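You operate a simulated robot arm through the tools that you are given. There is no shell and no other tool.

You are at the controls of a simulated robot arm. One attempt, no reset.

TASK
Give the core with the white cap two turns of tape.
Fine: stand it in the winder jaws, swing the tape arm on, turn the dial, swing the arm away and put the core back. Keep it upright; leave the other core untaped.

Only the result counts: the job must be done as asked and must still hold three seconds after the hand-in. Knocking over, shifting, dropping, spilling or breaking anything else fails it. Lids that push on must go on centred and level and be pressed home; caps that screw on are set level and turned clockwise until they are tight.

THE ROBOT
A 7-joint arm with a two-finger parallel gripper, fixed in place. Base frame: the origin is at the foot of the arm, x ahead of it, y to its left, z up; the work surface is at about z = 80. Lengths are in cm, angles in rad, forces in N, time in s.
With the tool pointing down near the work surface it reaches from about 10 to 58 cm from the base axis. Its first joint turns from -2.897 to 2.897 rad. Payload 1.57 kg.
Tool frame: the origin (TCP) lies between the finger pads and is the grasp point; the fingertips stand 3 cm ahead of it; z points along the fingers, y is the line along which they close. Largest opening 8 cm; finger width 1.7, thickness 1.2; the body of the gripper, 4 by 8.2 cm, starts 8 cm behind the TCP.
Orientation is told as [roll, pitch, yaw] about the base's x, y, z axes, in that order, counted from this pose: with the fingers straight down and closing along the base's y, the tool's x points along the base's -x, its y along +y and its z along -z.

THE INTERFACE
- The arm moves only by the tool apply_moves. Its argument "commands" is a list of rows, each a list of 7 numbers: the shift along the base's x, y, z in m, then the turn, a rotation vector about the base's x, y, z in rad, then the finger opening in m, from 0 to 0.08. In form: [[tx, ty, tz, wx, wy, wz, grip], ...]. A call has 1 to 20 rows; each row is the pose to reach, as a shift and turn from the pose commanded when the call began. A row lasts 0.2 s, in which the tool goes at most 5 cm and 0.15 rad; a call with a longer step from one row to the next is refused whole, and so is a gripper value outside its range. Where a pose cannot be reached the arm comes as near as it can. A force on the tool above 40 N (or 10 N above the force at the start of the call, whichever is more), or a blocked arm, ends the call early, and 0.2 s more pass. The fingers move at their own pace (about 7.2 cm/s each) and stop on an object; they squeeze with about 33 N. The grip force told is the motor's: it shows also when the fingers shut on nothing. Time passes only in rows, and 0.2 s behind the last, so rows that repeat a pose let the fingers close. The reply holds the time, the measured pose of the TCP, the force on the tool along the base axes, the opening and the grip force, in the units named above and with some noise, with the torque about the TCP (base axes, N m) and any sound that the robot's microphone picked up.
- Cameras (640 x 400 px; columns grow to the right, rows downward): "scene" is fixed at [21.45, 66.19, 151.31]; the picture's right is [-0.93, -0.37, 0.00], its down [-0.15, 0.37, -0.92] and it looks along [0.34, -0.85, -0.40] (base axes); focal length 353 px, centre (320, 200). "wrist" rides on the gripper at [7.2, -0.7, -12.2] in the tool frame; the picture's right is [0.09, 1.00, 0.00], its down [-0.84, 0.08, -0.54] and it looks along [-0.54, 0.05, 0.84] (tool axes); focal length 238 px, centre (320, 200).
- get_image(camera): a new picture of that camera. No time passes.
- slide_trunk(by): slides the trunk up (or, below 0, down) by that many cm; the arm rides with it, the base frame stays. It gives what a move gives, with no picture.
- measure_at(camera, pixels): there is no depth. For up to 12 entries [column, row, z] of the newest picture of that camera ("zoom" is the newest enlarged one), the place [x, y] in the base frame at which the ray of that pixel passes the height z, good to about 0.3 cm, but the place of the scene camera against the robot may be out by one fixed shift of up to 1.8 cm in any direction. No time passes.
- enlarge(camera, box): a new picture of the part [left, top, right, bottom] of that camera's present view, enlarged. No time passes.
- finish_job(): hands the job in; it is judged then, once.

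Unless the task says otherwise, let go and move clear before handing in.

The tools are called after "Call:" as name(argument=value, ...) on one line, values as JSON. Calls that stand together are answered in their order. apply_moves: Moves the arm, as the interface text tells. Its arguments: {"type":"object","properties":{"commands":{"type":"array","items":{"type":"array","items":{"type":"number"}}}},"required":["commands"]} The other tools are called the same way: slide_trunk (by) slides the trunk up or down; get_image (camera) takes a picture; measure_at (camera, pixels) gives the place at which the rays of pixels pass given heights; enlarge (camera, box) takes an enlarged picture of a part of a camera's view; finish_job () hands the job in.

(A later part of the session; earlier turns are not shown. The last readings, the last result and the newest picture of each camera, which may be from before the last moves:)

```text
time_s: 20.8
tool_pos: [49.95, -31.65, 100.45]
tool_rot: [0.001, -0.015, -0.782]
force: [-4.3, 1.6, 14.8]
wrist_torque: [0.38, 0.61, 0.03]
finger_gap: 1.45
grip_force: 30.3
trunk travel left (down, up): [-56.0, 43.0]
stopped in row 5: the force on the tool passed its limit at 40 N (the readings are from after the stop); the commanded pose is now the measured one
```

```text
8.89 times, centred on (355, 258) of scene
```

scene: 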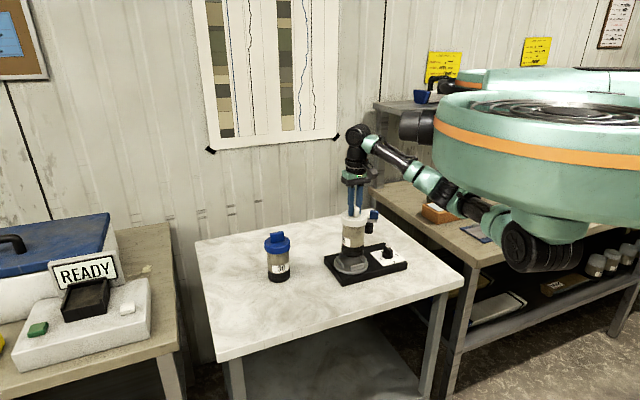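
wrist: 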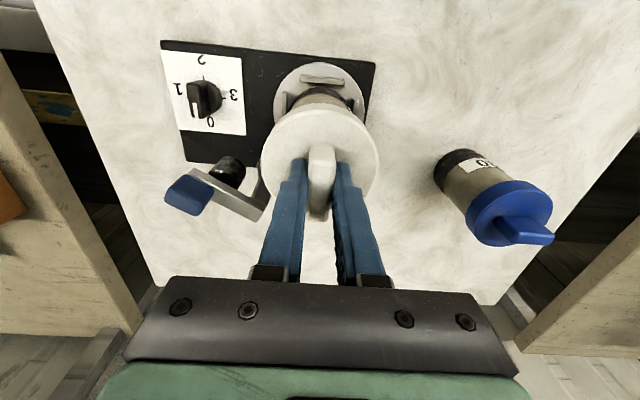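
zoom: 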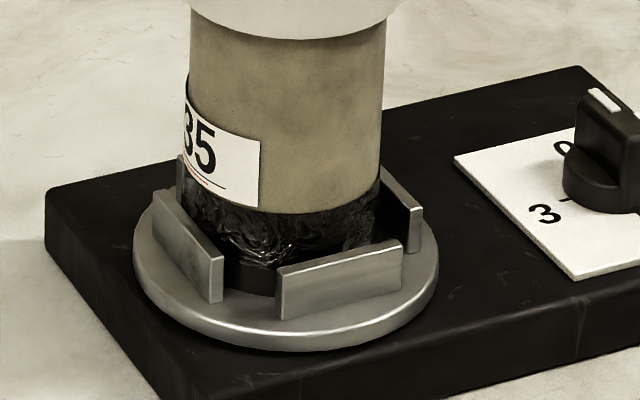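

The core touched bottom at TCP z≈100.5, with its base well inside the 2 cm high jaws. I'll check the wrist view, then ease the push and level before releasing.

Call:
apply_moves(commands=[[0, 0, 0.0005, 0, 0.007, 0, 0], [0, 0, 0.001, 0, 0.015, 0, 0], [0, 0, 0.001, 0, 0.015, 0, 0]])

Call:
enlarge(camera="wrist", box=[255, 40, 395, 180])

Call:
enlarge(camera="scene", box=[310, 200, 410, 285])

```text
time_s: 21.6
tool_pos: [49.95, -31.73, 100.43]
tool_rot: [-0.006, -0.004, -0.781]
force: [1.8, -0.9, 14.8]
wrist_torque: [-0.05, -0.55, 0.01]
finger_gap: 1.46
grip_force: 30.6
trunk travel left (down, up): [-56.0, 43.0]
```

```text
2.86 times, centred on (325, 110) of wrist
```

zoom: 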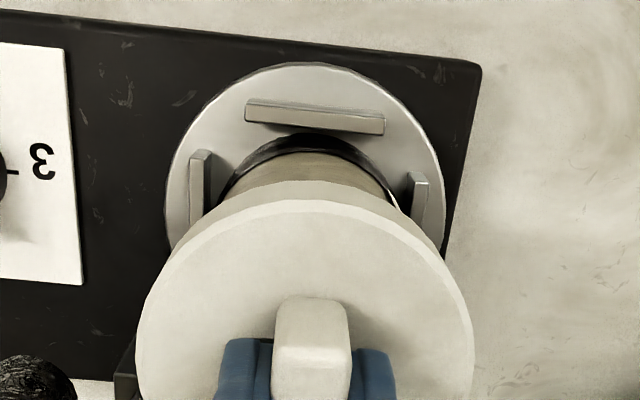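

```text
4.71 times, centred on (360, 242) of scene
```

zoom: 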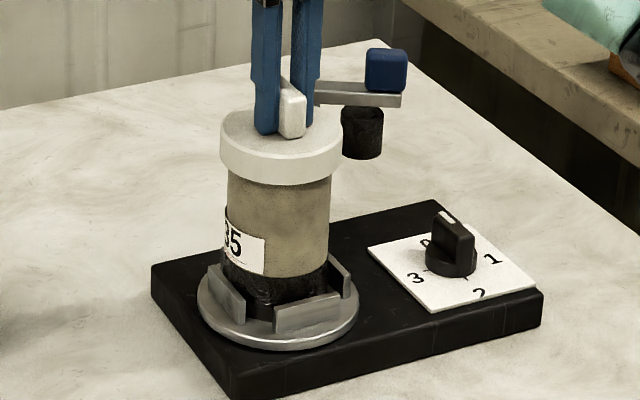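

The push is still 15 N, so I'll ease up another 0.2 cm and read again.

Call:
apply_moves(commands=[[0, 0, 0.001, 0.004, 0.004, 0, 0], [0, 0, 0.002, 0.006, 0.004, -0.004, 0], [0, 0, 0.002, 0.006, 0.004, -0.004, 0]])

```text
time_s: 22.4
tool_pos: [49.91, -31.75, 100.45]
tool_rot: [-0.007, 0.006, -0.788]
force: [3.3, -1.5, 4.5]
wrist_torque: [-0.44, -0.94, 0.03]
finger_gap: 1.46
grip_force: 31.0
trunk travel left (down, up): [-56.0, 43.0]
```

The torque comes from my tilt command, since the core itself stands flat. I'll undo it and then open the fingers.

Call:
apply_moves(commands=[[0, 0, 0.0, -0.006, -0.004, 0.004, 0], [0, 0, 0.0005, -0.006, -0.004, 0.004, 0], [0, 0, 0.0005, -0.006, -0.004, 0.004, 0]])

```text
time_s: 23.2
tool_pos: [50.02, -31.81, 100.39]
tool_rot: [-0.008, 0.002, -0.784]
force: [1.2, 0.7, -0.7]
wrist_torque: [0.15, -0.32, 0.01]
finger_gap: 1.47
grip_force: 30.6
trunk travel left (down, up): [-56.0, 43.0]
```

The forces are almost zero now, so the core's weight rests on the disc. I'll open the fingers to 4.5 cm and rise clear.

Call:
apply_moves(commands=[[0, 0, 0, 0, 0, 0, 0.025], [0, 0, 0, 0, 0, 0, 0.045], [0, 0, 0, 0, 0, 0, 0.045], [0, 0, 0.01, 0, 0, 0, 0.045], [0, 0, 0.04, 0, 0, 0, 0.045], [0, 0, 0.08, 0, 0, 0, 0.045], [0, 0, 0.08, 0, 0, 0, 0.045]])

Call:
get_image(camera="wrist")

Call:
enlarge(camera="scene", box=[310, 200, 410, 285])

```text
time_s: 24.8
tool_pos: [50.08, -31.76, 108.57]
tool_rot: [-0.008, 0.0, -0.782]
force: [-0.5, 0.6, -0.1]
wrist_torque: [0.01, 0.02, 0.02]
finger_gap: 4.51
grip_force: 0.0
trunk travel left (down, up): [-56.0, 43.0]
```

```text
taken
```

wrist: 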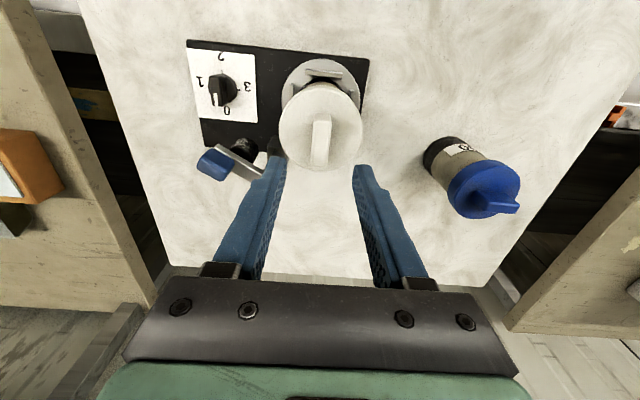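

```text
4.71 times, centred on (360, 242) of scene
```

zoom: 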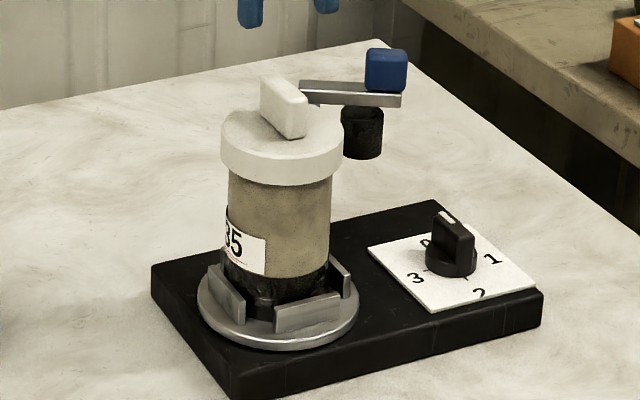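

The core stands upright in the jaws. Next I need exact positions of the tape arm, handle and post, so I'll close the fingers, move up a bit and look at it.

Call:
apply_moves(commands=[[0.01, 0.01, 0.02, 0.008, 0, 0, 0.0], [0.03, 0.03, 0.04, 0.008, 0, 0, 0.0], [0.03, 0.03, 0.06, 0.008, 0, 0, 0.0], [0.03, 0.03, 0.06, 0.008, 0, 0, 0.0]])

Call:
get_image(camera="wrist")

Call:
enlarge(camera="wrist", box=[160, 20, 340, 180])

Call:
enlarge(camera="scene", box=[330, 200, 400, 270])

```text
time_s: 25.8
tool_pos: [53.03, -28.73, 114.52]
tool_rot: [-0.003, 0.005, -0.785]
force: [-0.4, 0.0, -0.3]
wrist_torque: [0.0, 0.02, 0.0]
finger_gap: 0.0
grip_force: 21.3
trunk travel left (down, up): [-56.0, 43.0]
```

```text
taken
```

wrist: 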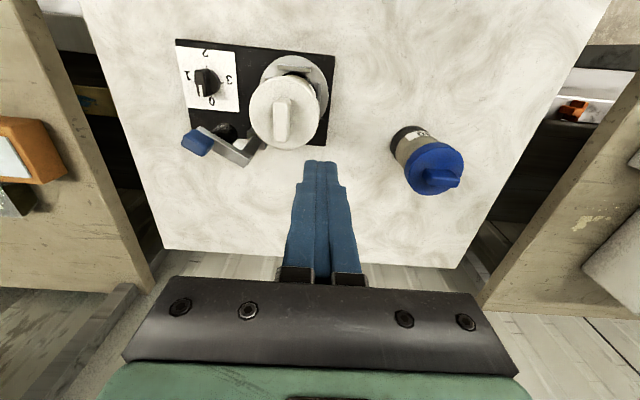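

```text
2.50 times, centred on (250, 100) of wrist
```

zoom: 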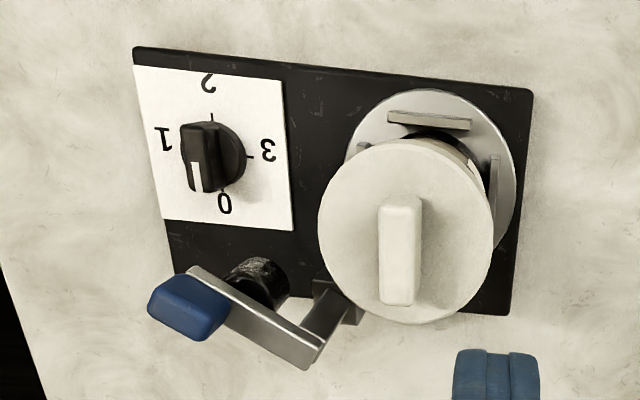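

```text
5.71 times, centred on (365, 235) of scene
```

zoom: 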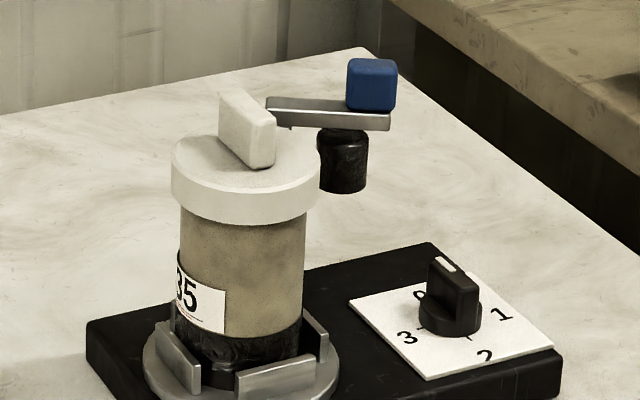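

Call:
measure_at(camera="zoom", pixels=[[245, 160, 96.5], [270, 105, 94], [270, 105, 97], [270, 105, 100], [371, 85, 96], [371, 85, 99], [371, 85, 102], [343, 185, 88], [343, 185, 91], [343, 185, 94], [450, 300, 85], [448, 262, 87.5]])

Call:
measure_at(camera="wrist", pixels=[[246, 161, 94], [246, 161, 97], [246, 161, 100], [199, 143, 96], [199, 143, 99], [199, 143, 102], [227, 130, 90], [227, 130, 93], [252, 139, 84], [206, 83, 87.5], [206, 76, 84], [282, 110, 96.5]])

```text
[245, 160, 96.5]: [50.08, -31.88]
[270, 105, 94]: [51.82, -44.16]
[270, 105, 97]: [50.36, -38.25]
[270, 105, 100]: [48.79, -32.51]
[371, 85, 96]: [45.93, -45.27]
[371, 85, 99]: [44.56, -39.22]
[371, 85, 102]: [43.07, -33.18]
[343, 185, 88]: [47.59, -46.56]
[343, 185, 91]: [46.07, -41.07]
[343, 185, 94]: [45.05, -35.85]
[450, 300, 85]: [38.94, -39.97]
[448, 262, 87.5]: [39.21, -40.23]
```

```text
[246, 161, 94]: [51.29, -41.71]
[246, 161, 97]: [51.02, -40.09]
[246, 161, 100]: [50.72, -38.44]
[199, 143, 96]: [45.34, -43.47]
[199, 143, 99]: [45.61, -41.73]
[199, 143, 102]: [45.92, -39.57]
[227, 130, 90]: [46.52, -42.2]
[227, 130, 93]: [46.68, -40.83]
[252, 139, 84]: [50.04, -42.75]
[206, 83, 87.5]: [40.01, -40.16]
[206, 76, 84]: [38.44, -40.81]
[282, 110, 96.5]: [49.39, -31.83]
```

By crossing the scene and wrist rays, the handle is near (45.4,-42.8, z≈97), the tape roll near (46.6,-41.9, z≈91–95), and the post near (51,-41). I'll cross-check the post from its base block and top.

Call:
measure_at(camera="scene", pixels=[[357, 251.5, 82.5], [357, 251.5, 83.5], [357, 240, 85], [357, 218.5, 95], [357, 218.5, 96], [357, 218.5, 97], [374, 222, 95], [374, 222, 96], [374, 222, 97]])

Call:
enlarge(camera="wrist", box=[190, 100, 290, 180])

```text
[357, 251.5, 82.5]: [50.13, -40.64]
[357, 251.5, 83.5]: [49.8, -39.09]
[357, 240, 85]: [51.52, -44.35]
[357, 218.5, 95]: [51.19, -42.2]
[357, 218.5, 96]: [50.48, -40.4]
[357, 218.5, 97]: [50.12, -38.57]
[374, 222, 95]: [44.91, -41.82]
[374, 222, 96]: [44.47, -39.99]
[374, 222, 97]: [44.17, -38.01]
```

```text
5.00 times, centred on (240, 140) of wrist
```

zoom: 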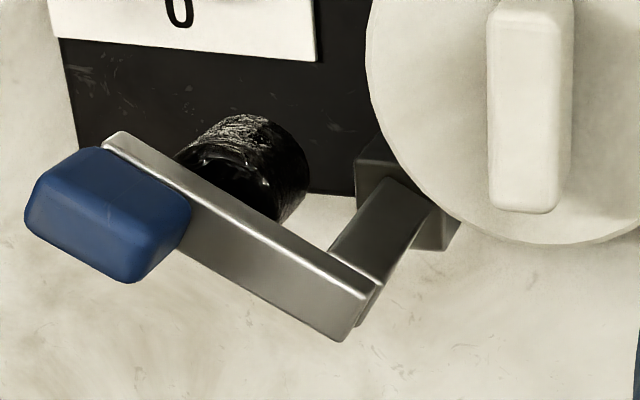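

The arm bar points almost along -x from the post near (51,-41), and the handle is near (45.2,-42.4, z≈96–98.5). So I have to push the handle toward +y, swinging it clockwise about the post toward the core. I'll move high over the spot behind the handle with fingers shut and yaw 0, and check reach.

Call:
apply_moves(commands=[[-0.015, -0.03, 0, 0.003, 0, 0.13, 0], [-0.03, -0.06, 0, 0.003, -0.005, 0.26, 0], [-0.045, -0.09, 0, 0.003, -0.005, 0.39, 0], [-0.06, -0.12, 0, 0.003, -0.005, 0.52, 0], [-0.07, -0.15, 0, 0.003, -0.005, 0.65, 0], [-0.078, -0.178, 0, 0.003, -0.005, 0.785, 0], [-0.078, -0.178, 0, 0.003, -0.005, 0.785, 0]])

Call:
get_image(camera="wrist")

Call:
enlarge(camera="wrist", box=[240, 40, 440, 200])

Call:
get_image(camera="scene")

```text
time_s: 27.4
tool_pos: [42.52, -44.3, 114.05]
tool_rot: [0.003, 0.001, 0.003]
force: [0.7, 0.7, 0.6]
wrist_torque: [0.0, -0.01, 0.01]
finger_gap: 0.0
grip_force: 21.1
out of reach, approached as far as the arm can: row 4, 5, 6, 7
trunk travel left (down, up): [-56.0, 43.0]
```

```text
taken
```

wrist: 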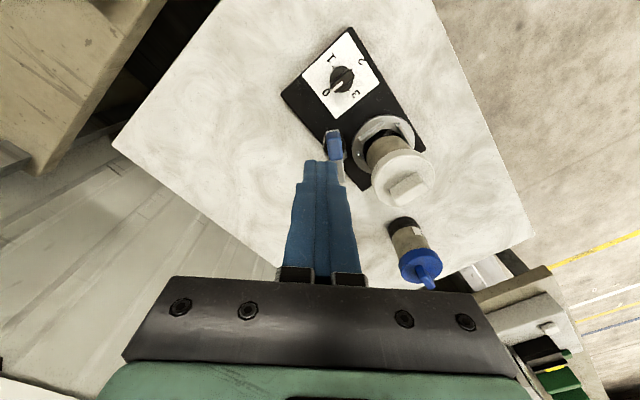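

```text
2.50 times, centred on (340, 120) of wrist
```

zoom: 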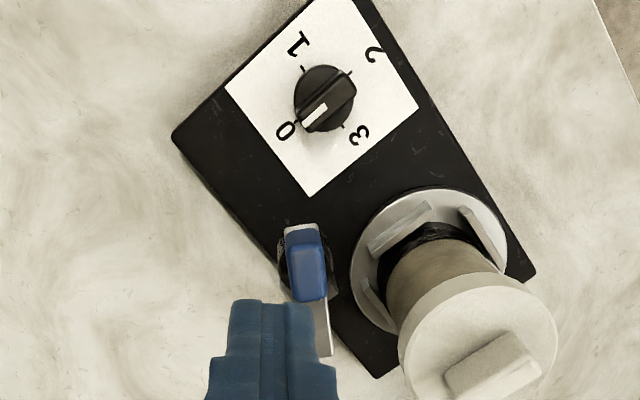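

```text
taken
```

scene: 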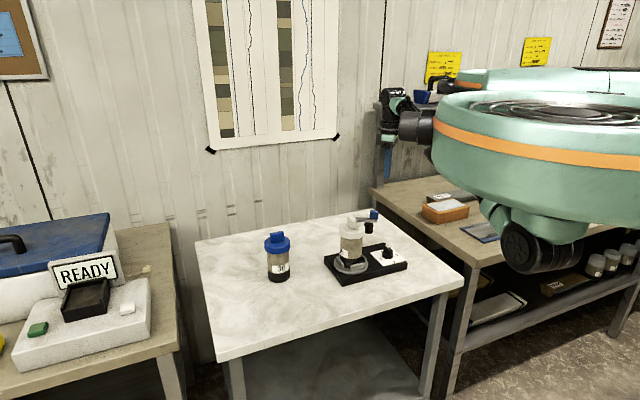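

At this height the arm reaches only r≈61, but lower down relative to the trunk it reaches farther. This view shows the handle at zoom (308,265) and the bar running to (325,350). I'll measure these and the dial.

Call:
measure_at(camera="zoom", pixels=[[308, 268, 98.5], [308, 262, 96], [302, 226, 96], [326, 355, 96], [310, 268, 92], [325, 98, 87.5], [325, 100, 83.5], [286, 130, 83.3], [297, 45, 83.3], [374, 55, 83.3], [360, 135, 83.3], [478, 340, 96.4]])

```text
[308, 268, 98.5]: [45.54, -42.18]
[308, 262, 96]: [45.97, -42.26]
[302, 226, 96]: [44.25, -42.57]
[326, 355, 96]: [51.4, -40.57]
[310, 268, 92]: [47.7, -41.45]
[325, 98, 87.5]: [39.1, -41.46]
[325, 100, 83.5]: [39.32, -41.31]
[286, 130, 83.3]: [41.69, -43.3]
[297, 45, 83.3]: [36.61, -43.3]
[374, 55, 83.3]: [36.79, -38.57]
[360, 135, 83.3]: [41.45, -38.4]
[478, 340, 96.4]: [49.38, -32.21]
```

The handle centre is (45.6,-42.2) and the dial centre (39.2,-41.1). I'll test the reach lower down, with the tips still above the handle.

Call:
apply_moves(commands=[[0.01, -0.01, -0.04, 0, 0, 0, 0], [0.02, -0.01, -0.08, 0, 0, 0, 0], [0.025, -0.01, -0.105, 0, 0, 0, 0], [0.025, -0.01, -0.105, 0, 0, 0, 0]])

Call:
get_image(camera="wrist")

Call:
get_image(camera="scene")

```text
time_s: 28.4
tool_pos: [44.94, -45.23, 103.69]
tool_rot: [-0.001, 0.001, 0.003]
force: [-0.1, 0.3, -0.9]
wrist_torque: [-0.01, 0.0, -0.03]
finger_gap: 0.0
grip_force: 21.5
out of reach, approached as far as the arm can: row 1
trunk travel left (down, up): [-56.0, 43.0]
```

```text
taken
```

wrist: 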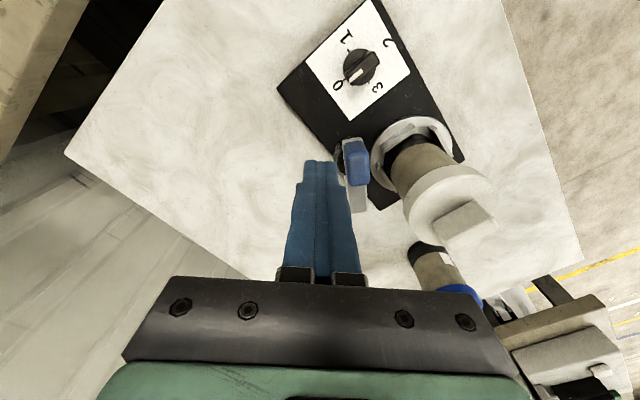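

```text
taken
```

scene: 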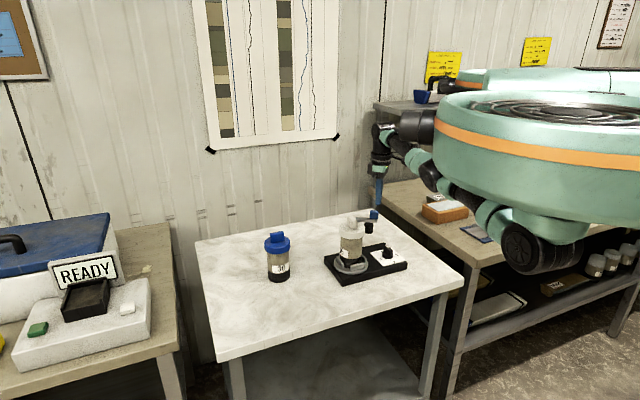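

The arm now reaches r≈64, behind the handle. I'll lower so the tips are at z≈97.2, beside the handle but above the bar and cap top, then check clearances.

Call:
apply_moves(commands=[[0.003, 0, -0.015, 0, 0, 0, 0], [0.006, 0, -0.03, 0, 0, 0, 0], [0.007, 0, -0.035, 0, 0, 0, 0], [0.007, 0, -0.035, 0, 0, 0, 0]])

Call:
enlarge(camera="wrist", box=[240, 40, 520, 260])

Call:
enlarge(camera="scene", box=[310, 180, 430, 285])

```text
time_s: 29.4
tool_pos: [45.53, -45.29, 100.06]
tool_rot: [-0.001, 0.001, 0.001]
force: [-0.1, -0.1, -0.2]
wrist_torque: [0.04, 0.01, -0.02]
finger_gap: 0.0
grip_force: 20.9
trunk travel left (down, up): [-56.0, 43.0]
```

```text
1.82 times, centred on (380, 150) of wrist
```

zoom: 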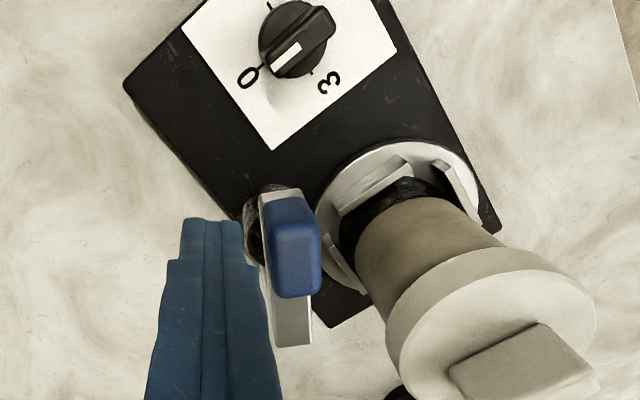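

```text
3.81 times, centred on (370, 232) of scene
```

zoom: 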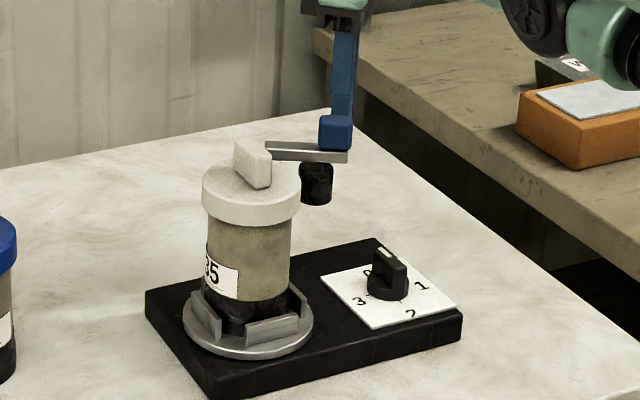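

The shut fingers stand right behind the handle with nothing touching. I'll push the handle along its arc toward +y for the first part and watch the force.

Call:
apply_moves(commands=[[-0.001, 0.0075, 0, 0, 0, 0, 0], [-0.005, 0.0175, 0, 0, 0, 0, 0], [-0.008, 0.0255, 0, 0, 0, 0, 0], [-0.01, 0.0335, 0, 0, 0, 0, 0], [-0.0105, 0.0445, 0, 0, 0, 0, 0], [-0.01, 0.0555, 0, 0, 0, 0, 0], [-0.01, 0.0555, 0, 0, 0, 0, 0]])

Call:
enlarge(camera="wrist", box=[240, 40, 520, 260])

Call:
enlarge(camera="scene", box=[310, 180, 430, 285])

```text
time_s: 31.0
tool_pos: [47.32, -43.34, 100.32]
tool_rot: [0.002, 0.003, 0.001]
force: [-4.0, -5.9, -0.6]
wrist_torque: [-0.16, 0.1, 0.08]
finger_gap: 0.0
grip_force: 21.2
out of reach, approached as far as the arm can: row 2, 3, 4, 5, 6, 7
trunk travel left (down, up): [-56.0, 43.0]
```

```text
1.82 times, centred on (380, 150) of wrist
```

zoom: 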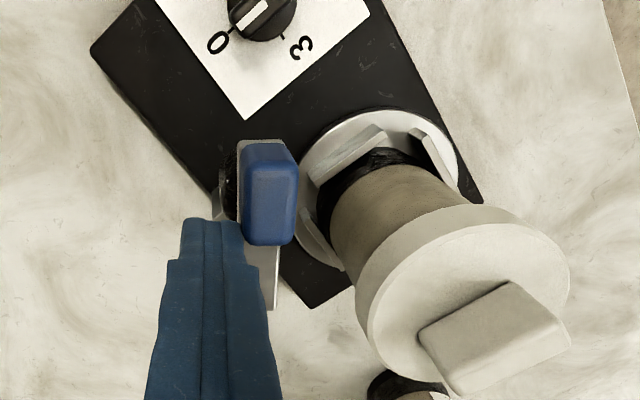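

```text
3.81 times, centred on (370, 232) of scene
```

zoom: 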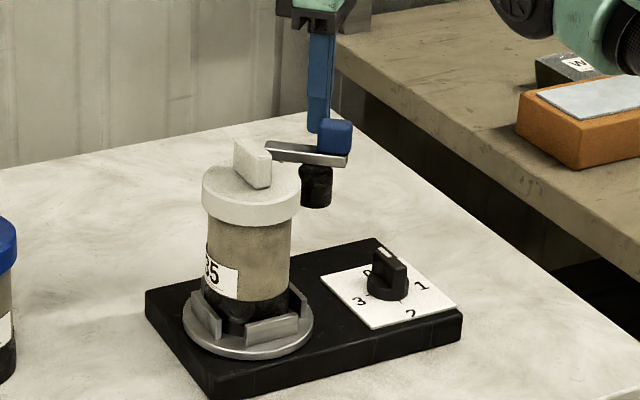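

The handle has begun to swing (bar now tilted), but the arm is stretched straight at r≈64 and only slid around. I'll try a small inward move to bend the elbow again.

Call:
apply_moves(commands=[[-0.004, 0.003, 0, 0, 0, 0, 0], [-0.008, 0.007, 0, 0, 0, 0, 0], [-0.011, 0.01, 0, 0, 0, 0, 0], [-0.015, 0.014, 0, 0, 0, 0, 0]])

```text
time_s: 32.0
tool_pos: [47.42, -43.36, 100.34]
tool_rot: [0.003, 0.002, 0.001]
force: [-2.5, -4.1, -0.2]
wrist_torque: [-0.13, 0.06, 0.06]
finger_gap: 0.0
grip_force: 21.0
out of reach, approached as far as the arm can: row 1, 2, 3, 4
trunk travel left (down, up): [-56.0, 43.0]
```

It's stuck radially. I'll try lifting 4 cm, with an inward part, to free it.

Call:
apply_moves(commands=[[0, -0.003, 0.015, 0, 0, 0, 0], [0, -0.003, 0.03, 0, 0, 0, 0], [-0.01, 0.005, 0.045, 0, 0, 0, 0], [-0.02, 0.015, 0.06, 0, 0, 0, 0]])

Call:
get_image(camera="scene")

```text
time_s: 33.0
tool_pos: [46.49, -42.87, 106.57]
tool_rot: [0.003, 0.004, 0.001]
force: [0.1, -0.3, 0.4]
wrist_torque: [0.0, 0.03, 0.01]
finger_gap: 0.01
grip_force: 21.2
out of reach, approached as far as the arm can: row 2, 3, 4
trunk travel left (down, up): [-56.0, 43.0]
```

```text
taken
```

scene: 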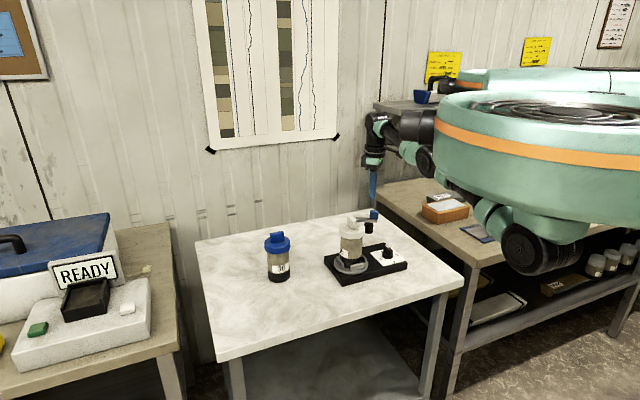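

The arm is stretched straight. Moving down relative to the trunk freed it before, so I'll raise the trunk 12 cm for room and then move down and inward.

Call:
slide_trunk(by=12)

Call:
apply_moves(commands=[[-0.005, 0.005, -0.03, 0, 0, 0, 0], [-0.01, 0.01, -0.06, 0, 0, 0, 0], [-0.02, 0.02, -0.09, 0, 0, 0, 0], [-0.04, 0.04, -0.1, 0, 0, 0, 0], [-0.04, 0.04, -0.1, 0, 0, 0, 0]])

Call:
get_image(camera="scene")

Call:
get_image(camera="wrist")

```text
time_s: 34.5
tool_pos: [46.49, -42.86, 118.57]
tool_rot: [0.003, 0.003, 0.003]
force: [-0.3, 0.9, 0.8]
wrist_torque: [0.02, 0.02, 0.0]
finger_gap: 0.02
grip_force: 21.3
trunk travel left (down, up): [-68.0, 31.0]
```

```text
time_s: 35.7
tool_pos: [47.01, -43.78, 109.63]
tool_rot: [0.004, 0.005, 0.001]
force: [-0.5, 0.0, 0.1]
wrist_torque: [-0.02, -0.04, 0.01]
finger_gap: 0.0
grip_force: 21.2
out of reach, approached as far as the arm can: row 1, 2, 3, 4, 5
trunk travel left (down, up): [-68.0, 31.0]
```

```text
taken
```

scene: 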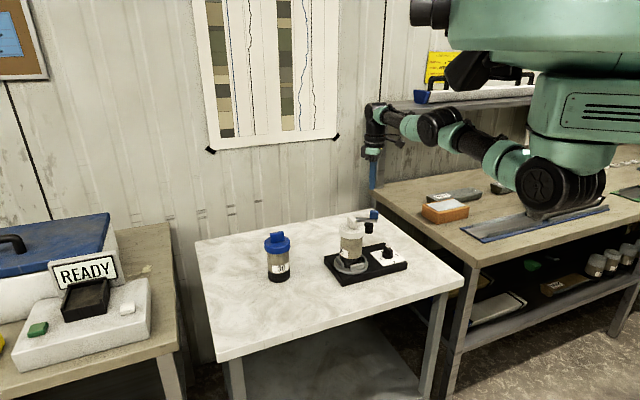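

```text
taken
```

wrist: 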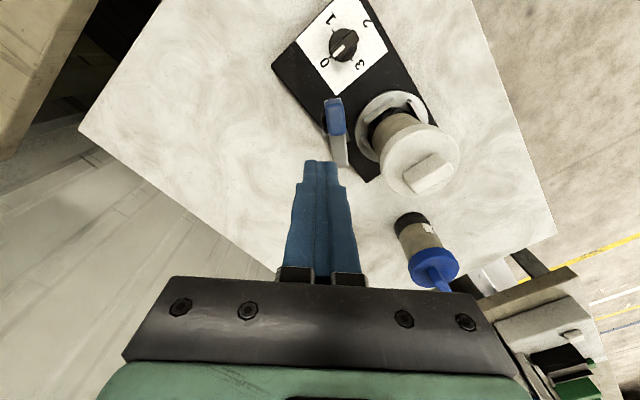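

Still pinned at full stretch. I'll test by backing along the way I came, toward (53,-30) with yaw -0.785, away from the arm and core, at this height.

Call:
apply_moves(commands=[[0.01, 0.03, 0.02, 0, 0, -0.13, 0], [0.02, 0.06, 0.03, 0, 0, -0.26, 0], [0.03, 0.09, 0.03, 0, 0, -0.39, 0], [0.04, 0.12, 0.03, 0, 0, -0.52, 0], [0.05, 0.14, 0.03, 0, 0, -0.65, 0], [0.055, 0.155, 0.03, 0, 0, -0.785, 0], [0.055, 0.155, 0.03, 0, 0, -0.785, 0]])

```text
time_s: 37.3
tool_pos: [56.59, -31.56, 114.2]
tool_rot: [0.003, 0.006, -0.744]
force: [-0.5, -0.5, -0.6]
wrist_torque: [-0.02, 0.0, -0.04]
finger_gap: 0.0
grip_force: 21.4
out of reach, approached as far as the arm can: row 1, 2, 3, 4, 5, 6, 7
trunk travel left (down, up): [-68.0, 31.0]
```

The arm is pinned on its full-stretch shell. I'll hold a strong inward target for many rows, in free space above everything, to let the elbow unbend.

Call:
apply_moves(commands=[[-0.04, 0.022, 0.015, 0, 0, 0, 0], [-0.08, 0.044, 0.03, 0, 0, 0, 0], [-0.12, 0.066, 0.03, 0, 0, 0, 0], [-0.16, 0.088, 0.03, 0, 0, 0, 0], [-0.2, 0.11, 0.03, 0, 0, 0, 0], [-0.2, 0.11, 0.03, 0, 0, 0, 0], [-0.2, 0.11, 0.03, 0, 0, 0, 0]])

```text
time_s: 38.9
tool_pos: [55.99, -31.84, 117.31]
tool_rot: [0.002, 0.005, -0.783]
force: [0.0, -0.3, 0.1]
wrist_torque: [0.0, 0.01, -0.02]
finger_gap: 0.02
grip_force: 21.5
out of reach, approached as far as the arm can: row 1, 2, 3, 4, 5, 6, 7
trunk travel left (down, up): [-68.0, 31.0]
```

No change. I'll climb along the shell with the arm and then come straight down at constant x,y, since that left the shell before.

Call:
apply_moves(commands=[[-0.01, 0.005, 0.04, 0, 0, 0, 0], [-0.02, 0.01, 0.08, 0, 0, 0, 0], [-0.03, 0.015, 0.12, 0, 0, 0, 0], [-0.04, 0.02, 0.16, 0, 0, 0, 0], [-0.05, 0.025, 0.2, 0, 0, 0, 0], [-0.05, 0.025, 0.2, 0, 0, 0, 0]])

Call:
get_image(camera="scene")

```text
time_s: 40.3
tool_pos: [52.59, -30.0, 131.46]
tool_rot: [0.002, 0.0, -0.783]
force: [-0.2, -1.2, 0.9]
wrist_torque: [-0.02, -0.02, -0.01]
finger_gap: 0.0
grip_force: 21.4
out of reach, approached as far as the arm can: row 4, 5, 6
trunk travel left (down, up): [-68.0, 31.0]
```

```text
taken
```

scene: 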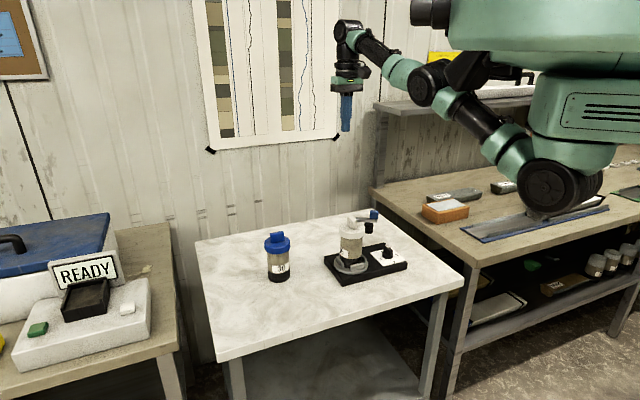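

The first rows weren't flagged, so the arm is responding again. I'll test an inward move here, well above everything.

Call:
apply_moves(commands=[[-0.03, 0.02, -0.02, 0, 0, 0, 0], [-0.06, 0.04, -0.04, 0, 0, 0, 0], [-0.09, 0.06, -0.06, 0, 0, 0, 0], [-0.09, 0.06, -0.06, 0, 0, 0, 0]])

```text
time_s: 41.3
tool_pos: [52.64, -29.98, 131.48]
tool_rot: [0.005, 0.003, -0.783]
force: [0.1, 0.6, 0.1]
wrist_torque: [0.03, 0.01, -0.03]
finger_gap: 0.0
grip_force: 21.0
out of reach, approached as far as the arm can: row 1, 2, 3, 4
trunk travel left (down, up): [-68.0, 31.0]
```

Call:
apply_moves(commands=[[0, 0, -0.03, 0, 0, 0, 0], [0, 0, -0.06, 0, 0, 0, 0], [0, 0, -0.09, 0, 0, 0, 0], [0, 0, -0.09, 0, 0, 0, 0]])

Call:
get_image(camera="scene")

```text
time_s: 42.3
tool_pos: [54.43, -31.09, 124.59]
tool_rot: [0.004, 0.005, -0.784]
force: [0.7, 0.8, -0.3]
wrist_torque: [-0.01, 0.01, 0.02]
finger_gap: 0.02
grip_force: 21.4
out of reach, approached as far as the arm can: row 1, 2, 3, 4
trunk travel left (down, up): [-68.0, 31.0]
```

```text
taken
```

scene: 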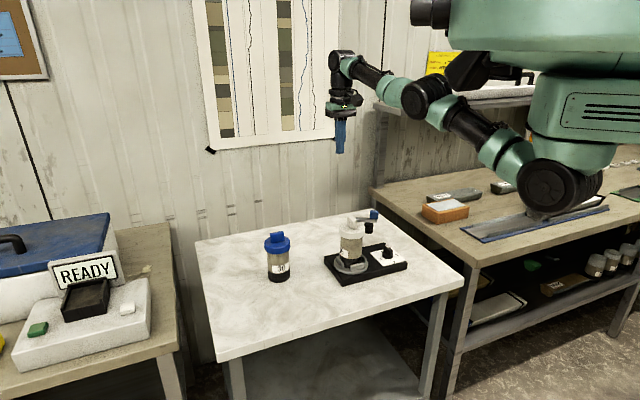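

The arm still rides the stretch limit, moving out when told to go straight down. I'll try tilting the fingers outward with an inward target, so that the wrist has to fold and the elbow comes off its limit.

Call:
apply_moves(commands=[[0, 0, 0, -0.06, -0.11, 0, 0], [0, 0, 0, -0.12, -0.22, 0, 0], [-0.02, 0.01, 0, -0.18, -0.33, 0, 0], [-0.04, 0.02, 0, -0.24, -0.44, 0, 0], [-0.06, 0.03, 0, -0.3, -0.52, 0, 0], [-0.08, 0.04, 0, -0.3, -0.52, 0, 0], [-0.1, 0.05, 0, -0.3, -0.52, 0, 0], [-0.1, 0.05, 0, -0.3, -0.52, 0, 0]])

Call:
get_image(camera="scene")

```text
time_s: 44.1
tool_pos: [63.46, -39.18, 131.41]
tool_rot: [0.176, -0.572, -0.834]
force: [0.0, -0.8, 0.4]
wrist_torque: [-0.02, -0.01, 0.0]
finger_gap: 0.0
grip_force: 21.7
out of reach, approached as far as the arm can: row 1, 2, 3, 4, 5, 6, 7, 8
trunk travel left (down, up): [-68.0, 31.0]
```

```text
taken
```

scene: 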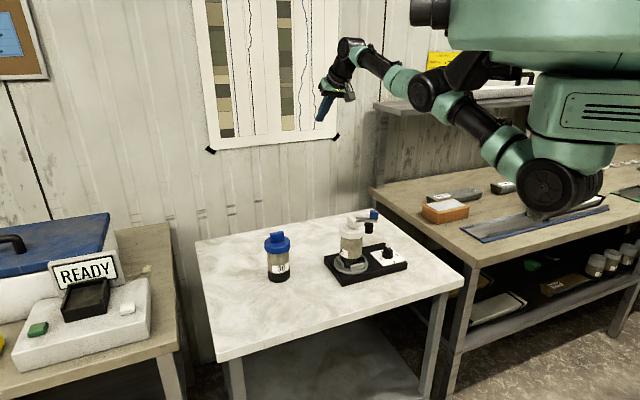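

Tilting works. I'll test whether an inward move is possible in this tilted pose.

Call:
apply_moves(commands=[[-0.03, 0.02, 0.01, 0, 0, 0, 0], [-0.06, 0.04, 0.02, 0, 0, 0, 0], [-0.09, 0.06, 0.03, 0, 0, 0, 0], [-0.12, 0.08, 0.03, 0, 0, 0, 0], [-0.12, 0.08, 0.03, 0, 0, 0, 0]])

```text
time_s: 45.3
tool_pos: [60.76, -37.47, 138.07]
tool_rot: [0.175, -0.559, -0.831]
force: [0.5, 0.7, 0.6]
wrist_torque: [0.01, -0.01, -0.01]
finger_gap: 0.0
grip_force: 21.0
out of reach, approached as far as the arm can: row 1, 2, 3, 4, 5
trunk travel left (down, up): [-68.0, 31.0]
```

It seems the elbow has flexed the wrong way past its longest stretch, where inward moves only press a joint limit. To get back, I'll level the tool, command outward to true full stretch, then come straight down, which bends the elbow the natural way.

Call:
apply_moves(commands=[[-0.02, 0.01, 0, 0.06, 0.11, 0, 0], [-0.04, 0.02, 0, 0.12, 0.22, 0, 0], [-0.06, 0.035, 0, 0.18, 0.33, 0, 0], [-0.08, 0.045, 0, 0.24, 0.44, 0, 0], [-0.1, 0.055, 0, 0.3, 0.52, 0, 0], [-0.1, 0.055, 0, 0.3, 0.52, 0, 0]])

Call:
apply_moves(commands=[[0.03, -0.017, 0, 0, 0, 0, 0], [0.06, -0.035, 0, 0, 0, 0, 0], [0.09, -0.05, 0, 0, 0, 0, 0], [0.09, -0.05, 0, 0, 0, 0, 0], [0.09, -0.05, 0, 0, 0, 0, 0]])

```text
time_s: 46.9
tool_pos: [50.98, -31.1, 135.01]
tool_rot: [0.01, -0.038, -0.769]
force: [-0.4, -0.7, -1.5]
wrist_torque: [-0.01, 0.01, 0.02]
finger_gap: 0.01
grip_force: 21.2
out of reach, approached as far as the arm can: row 1, 2, 3, 4, 5, 6
trunk travel left (down, up): [-68.0, 31.0]
stopped in row 6: the arm was blocked; the commanded pose is now the measured one
```

```text
time_s: 48.1
tool_pos: [52.02, -31.33, 133.14]
tool_rot: [0.014, -0.047, -0.77]
force: [0.5, -0.1, 1.1]
wrist_torque: [0.01, 0.01, 0.05]
finger_gap: 0.0
grip_force: 21.2
out of reach, approached as far as the arm can: row 1, 2, 3, 4, 5
trunk travel left (down, up): [-68.0, 31.0]
```

The stretch radius grew a little. Now straight down 15 cm at constant x,y.

Call:
apply_moves(commands=[[0, 0, -0.04, 0, 0.02, 0, 0], [0, 0, -0.08, 0, 0.04, 0, 0], [0, 0, -0.12, 0, 0.04, 0, 0], [0, 0, -0.15, 0, 0.04, 0, 0], [0, 0, -0.15, 0, 0.04, 0, 0]])

Call:
get_image(camera="scene")

```text
time_s: 49.3
tool_pos: [55.06, -33.31, 119.28]
tool_rot: [-0.017, -0.014, -0.766]
force: [0.4, 0.9, 0.2]
wrist_torque: [0.0, 0.02, 0.0]
finger_gap: 0.0
grip_force: 21.3
out of reach, approached as far as the arm can: row 1, 2, 3, 4, 5
trunk travel left (down, up): [-68.0, 31.0]
```

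```text
taken
```

scene: 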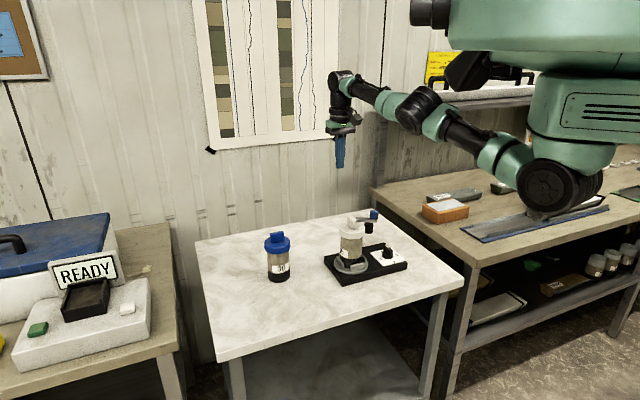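

Looking back at the readings, coming down took the elbow to the wrong side, so going up should bring it back. I'll command outward to full stretch first, then climb along the shell and pull in.

Call:
apply_moves(commands=[[0.03, -0.017, -0.02, 0, 0.01, 0, 0], [0.06, -0.035, -0.04, 0, 0.014, 0, 0], [0.09, -0.05, -0.04, 0.015, 0.014, 0, 0], [0.09, -0.05, -0.04, 0.015, 0.014, 0, 0], [0.09, -0.05, -0.04, 0.015, 0.014, 0, 0], [0.09, -0.05, -0.04, 0.015, 0.014, 0, 0], [0.09, -0.05, -0.04, 0.015, 0.014, 0, 0]])

Call:
apply_moves(commands=[[-0.005, 0.003, 0.04, 0, 0, 0, 0], [-0.012, 0.007, 0.08, 0, 0, 0, 0], [-0.022, 0.013, 0.12, 0, 0, 0, 0], [-0.04, 0.023, 0.16, 0, 0, 0, 0], [-0.075, 0.043, 0.18, 0, 0, 0, 0], [-0.11, 0.063, 0.19, 0, 0, 0, 0], [-0.14, 0.08, 0.19, 0, 0, 0, 0], [-0.14, 0.08, 0.19, 0, 0, 0, 0]])

```text
time_s: 50.9
tool_pos: [55.95, -32.81, 115.11]
tool_rot: [-0.014, 0.003, -0.767]
force: [0.4, 0.0, -0.3]
wrist_torque: [0.01, -0.01, 0.03]
finger_gap: 0.02
grip_force: 21.1
out of reach, approached as far as the arm can: row 1, 2, 3, 4, 5, 6, 7
trunk travel left (down, up): [-68.0, 31.0]
```

```text
time_s: 52.7
tool_pos: [51.66, -30.61, 132.28]
tool_rot: [-0.014, 0.002, -0.767]
force: [0.9, 0.2, 0.0]
wrist_torque: [0.0, -0.01, -0.02]
finger_gap: 0.0
grip_force: 21.4
out of reach, approached as far as the arm can: row 2, 5, 6, 7, 8
trunk travel left (down, up): [-68.0, 31.0]
```

Still flagged. Turning the tool changed the effective reach before, so I'll turn toward yaw +0.8 here while pulling inward and see if the elbow frees itself.

Call:
apply_moves(commands=[[-0.01, 0.005, 0, 0, 0, 0.14, 0], [-0.02, 0.01, 0, 0, 0, 0.28, 0], [-0.03, 0.015, 0, 0, 0, 0.42, 0], [-0.04, 0.02, 0, 0, 0, 0.56, 0], [-0.05, 0.03, 0, 0, 0, 0.7, 0], [-0.06, 0.035, 0, 0, 0, 0.84, 0], [-0.07, 0.04, 0, 0, 0, 0.98, 0], [-0.08, 0.045, 0, 0, 0, 1.12, 0], [-0.09, 0.05, 0, 0, 0, 1.26, 0], [-0.1, 0.055, 0, 0, 0, 1.4, 0], [-0.1, 0.055, 0, 0, 0, 1.54, 0], [-0.1, 0.055, 0, 0, 0, 1.54, 0]])

Call:
get_image(camera="scene")

```text
time_s: 55.3
tool_pos: [50.64, -31.32, 133.92]
tool_rot: [-0.012, 0.004, 0.774]
force: [-1.2, 0.0, -0.4]
wrist_torque: [0.01, -0.02, 0.01]
finger_gap: 0.0
grip_force: 21.2
out of reach, approached as far as the arm can: row 1, 2, 3, 4, 5, 6, 7, 8, 9, 10, 11, 12
trunk travel left (down, up): [-68.0, 31.0]
```

```text
taken
```

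scene: 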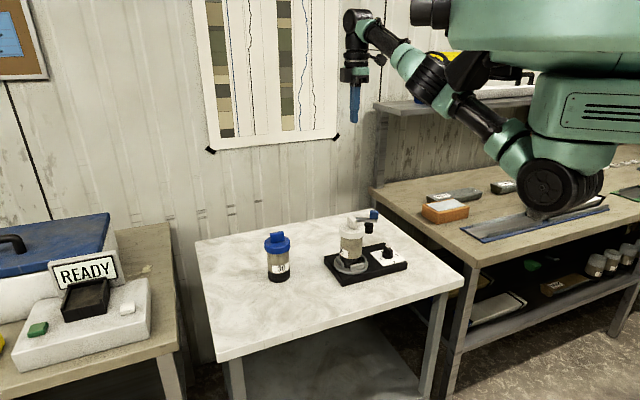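

The arm seems pinned at the elbow. If the trunk is higher and I command down, the shoulder should hit its own limit and make the elbow fold. I'll raise the trunk 20 cm and come down in free space.

Call:
slide_trunk(by=20)

Call:
apply_moves(commands=[[0.01, -0.005, -0.045, 0, 0, -0.1, 0], [0.02, -0.01, -0.09, 0, 0, -0.2, 0], [0.02, -0.01, -0.135, 0, 0, -0.3, 0], [0.02, -0.01, -0.18, 0, 0, -0.4, 0], [0.02, -0.01, -0.225, 0, 0, -0.5, 0], [0.02, -0.01, -0.27, 0, 0, -0.6, 0], [0.02, -0.01, -0.3, 0, 0, -0.7, 0], [0.02, -0.01, -0.3, 0, 0, -0.78, 0]])

Call:
get_image(camera="scene")

```text
time_s: 57.5
tool_pos: [50.63, -31.37, 153.88]
tool_rot: [-0.015, 0.005, 0.772]
force: [0.1, 0.4, 0.4]
wrist_torque: [0.02, 0.02, -0.03]
finger_gap: 0.01
grip_force: 21.0
trunk travel left (down, up): [-88.0, 11.0]
```

```text
time_s: 59.3
tool_pos: [55.19, -34.38, 123.7]
tool_rot: [-0.014, 0.004, -0.008]
force: [0.0, -0.3, -0.1]
wrist_torque: [0.0, 0.0, -0.02]
finger_gap: 0.0
grip_force: 21.7
out of reach, approached as far as the arm can: row 1, 2, 3, 4, 5, 6, 7, 8
trunk travel left (down, up): [-88.0, 11.0]
```

```text
taken
```

scene: 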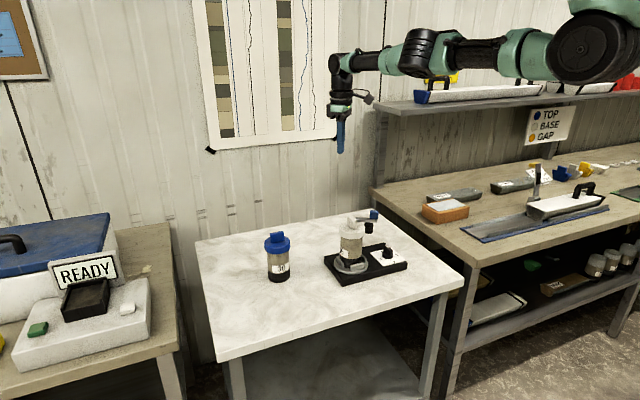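

The arm is level now. I'll continue down to z≈105 (tips above all the objects) at the same x,y.

Call:
apply_moves(commands=[[0, 0, -0.04, 0, 0, 0, 0], [0, 0, -0.08, 0, 0, 0, 0], [0, 0, -0.12, 0, 0, 0, 0], [0, 0, -0.16, 0, 0, 0, 0], [0, 0, -0.18, 0, 0, 0, 0], [0, 0, -0.18, 0, 0, 0, 0]])

Call:
get_image(camera="scene")

```text
time_s: 60.7
tool_pos: [53.45, -31.44, 107.83]
tool_rot: [-0.015, 0.004, -0.008]
force: [0.4, 0.0, 0.0]
wrist_torque: [0.0, 0.03, 0.04]
finger_gap: 0.01
grip_force: 21.1
out of reach, approached as far as the arm can: row 2, 3, 4, 5, 6
trunk travel left (down, up): [-88.0, 11.0]
```

```text
taken
```

scene: 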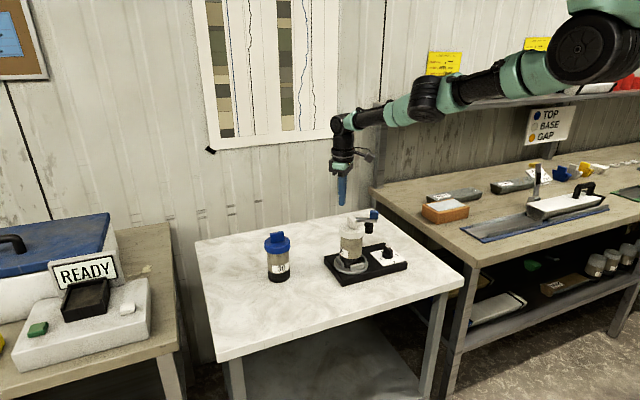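

Call:
apply_moves(commands=[[-0.03, 0.018, 0.01, 0, 0, 0, 0], [-0.06, 0.036, 0.02, 0, 0, 0, 0], [-0.09, 0.054, 0.03, 0, 0, 0, 0], [-0.09, 0.054, 0.03, 0, 0, 0, 0]])

```text
time_s: 61.7
tool_pos: [44.34, -25.99, 110.86]
tool_rot: [-0.016, 0.005, -0.006]
force: [0.3, 0.6, -0.9]
wrist_torque: [-0.03, -0.01, 0.0]
finger_gap: 0.0
grip_force: 21.2
trunk travel left (down, up): [-88.0, 11.0]
```

The elbow is free again, and the arm followed exactly to (44.3,-26,110.9). I'll raise the tool, bring the trunk back down and look at the handle, keeping clear of the stretch limit from now on.

Call:
apply_moves(commands=[[0, 0, 0.04, 0, 0, 0, 0], [0, 0, 0.08, 0, 0, 0, 0], [0, 0, 0.12, 0.015, -0.005, 0.007, 0], [0, 0, 0.16, 0.015, -0.005, 0.007, 0], [0, 0, 0.16, 0.015, -0.005, 0.007, 0]])

Call:
slide_trunk(by=-18)

Call:
get_image(camera="wrist")

Call:
enlarge(camera="scene", box=[310, 190, 420, 285])

```text
time_s: 62.9
tool_pos: [44.52, -26.01, 126.79]
tool_rot: [0.0, 0.0, -0.003]
force: [0.8, -0.3, -0.2]
wrist_torque: [-0.01, 0.02, -0.01]
finger_gap: 0.0
grip_force: 21.2
trunk travel left (down, up): [-88.0, 11.0]
```

```text
time_s: 64.9
tool_pos: [44.46, -26.05, 108.88]
tool_rot: [0.0, -0.002, 0.0]
force: [-0.4, 0.1, -0.3]
wrist_torque: [-0.01, 0.02, 0.01]
finger_gap: 0.01
grip_force: 21.3
trunk travel left (down, up): [-70.0, 29.0]
```

```text
taken
```

wrist: 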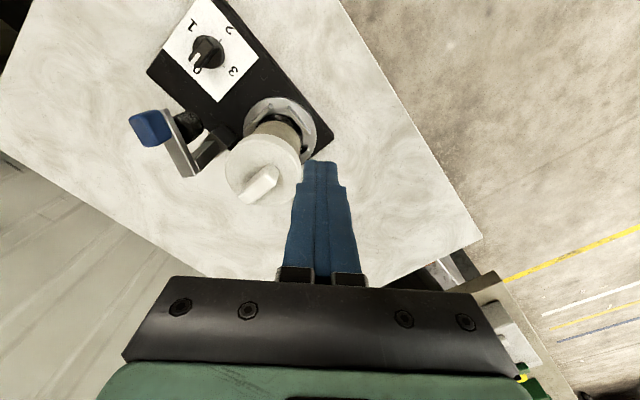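

```text
4.21 times, centred on (365, 238) of scene
```

zoom: 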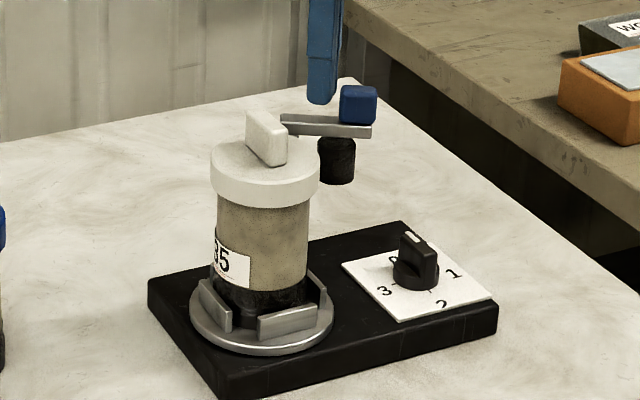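

All intact. Handle at wrist (150,128). I'll measure it and then reach over it from above with open fingers (fingers on either side), which needs less reach.

Call:
enlarge(camera="wrist", box=[110, 80, 310, 210])

Call:
measure_at(camera="wrist", pixels=[[149, 128, 98.5], [149, 128, 97.5], [168, 112, 96.2], [192, 173, 96.2], [228, 135, 84], [262, 170, 96.3]])

```text
3.08 times, centred on (210, 145) of wrist
```

zoom: 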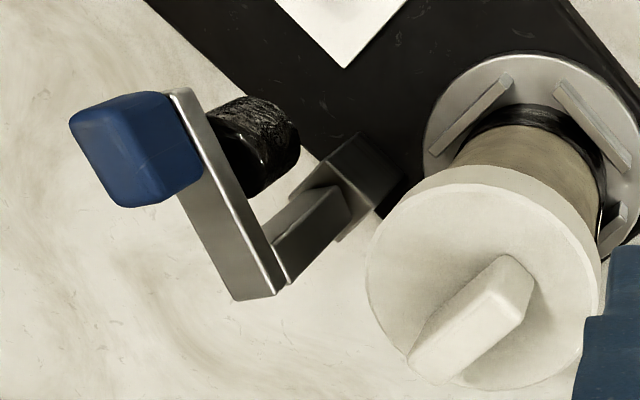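

```text
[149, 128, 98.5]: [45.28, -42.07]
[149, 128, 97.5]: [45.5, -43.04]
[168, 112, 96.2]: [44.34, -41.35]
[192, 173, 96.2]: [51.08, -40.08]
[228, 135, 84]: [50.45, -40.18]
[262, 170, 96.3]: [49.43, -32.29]
```

The bar now runs from the post at (50.4,-40.2) toward 191°, with the handle near (45.4,-41.3). I'll go above the handle with fingers open 4.2 cm and yaw 0.2, so they straddle it.

Call:
apply_moves(commands=[[0.002, -0.04, 0, 0, 0, 0.1, 0.042], [0.005, -0.08, 0, 0, 0, 0.2, 0.042], [0.008, -0.12, 0, 0, 0, 0.2, 0.042], [0.009, -0.1525, 0, 0, 0, 0.2, 0.042], [0.009, -0.1525, 0, 0, 0, 0.2, 0.042]])

Call:
get_image(camera="wrist")

Call:
enlarge(camera="wrist", box=[240, 80, 440, 220])

Call:
enlarge(camera="scene", box=[310, 180, 430, 285])

```text
time_s: 66.1
tool_pos: [45.46, -41.3, 108.92]
tool_rot: [0.0, -0.001, 0.201]
force: [0.3, -0.1, 0.6]
wrist_torque: [0.03, -0.05, 0.01]
finger_gap: 4.21
grip_force: 0.1
trunk travel left (down, up): [-70.0, 29.0]
```

```text
taken
```

wrist: 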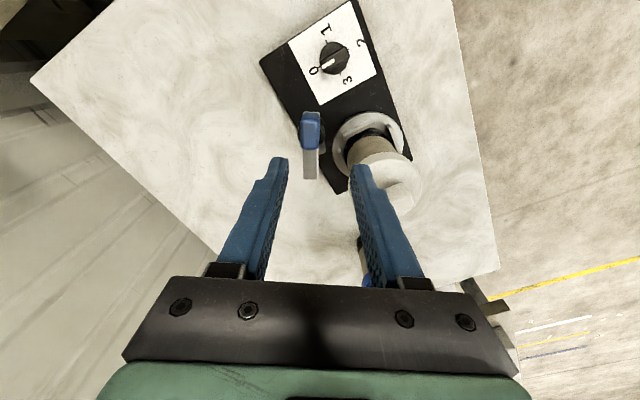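

```text
2.86 times, centred on (340, 150) of wrist
```

zoom: 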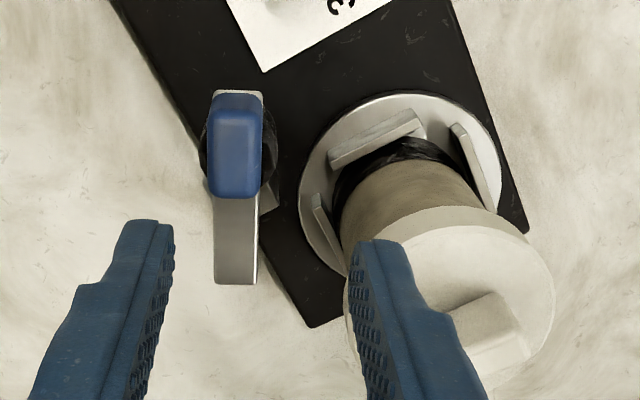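

```text
3.81 times, centred on (370, 232) of scene
```

zoom: 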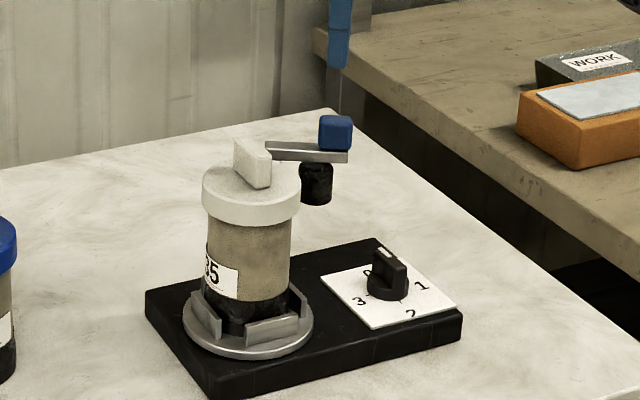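

Call:
measure_at(camera="zoom", pixels=[[236, 150, 98.5], [236, 150, 97.8], [208, 150, 98.5], [264, 150, 98.5], [236, 280, 96.2], [240, 92, 96.2], [236, 118, 98.5], [236, 190, 98.5]])

```text
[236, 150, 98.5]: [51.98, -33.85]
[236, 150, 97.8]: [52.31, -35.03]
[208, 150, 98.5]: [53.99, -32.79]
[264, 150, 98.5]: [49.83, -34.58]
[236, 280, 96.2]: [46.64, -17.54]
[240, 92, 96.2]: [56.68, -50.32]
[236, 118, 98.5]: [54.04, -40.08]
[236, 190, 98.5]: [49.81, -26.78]
```

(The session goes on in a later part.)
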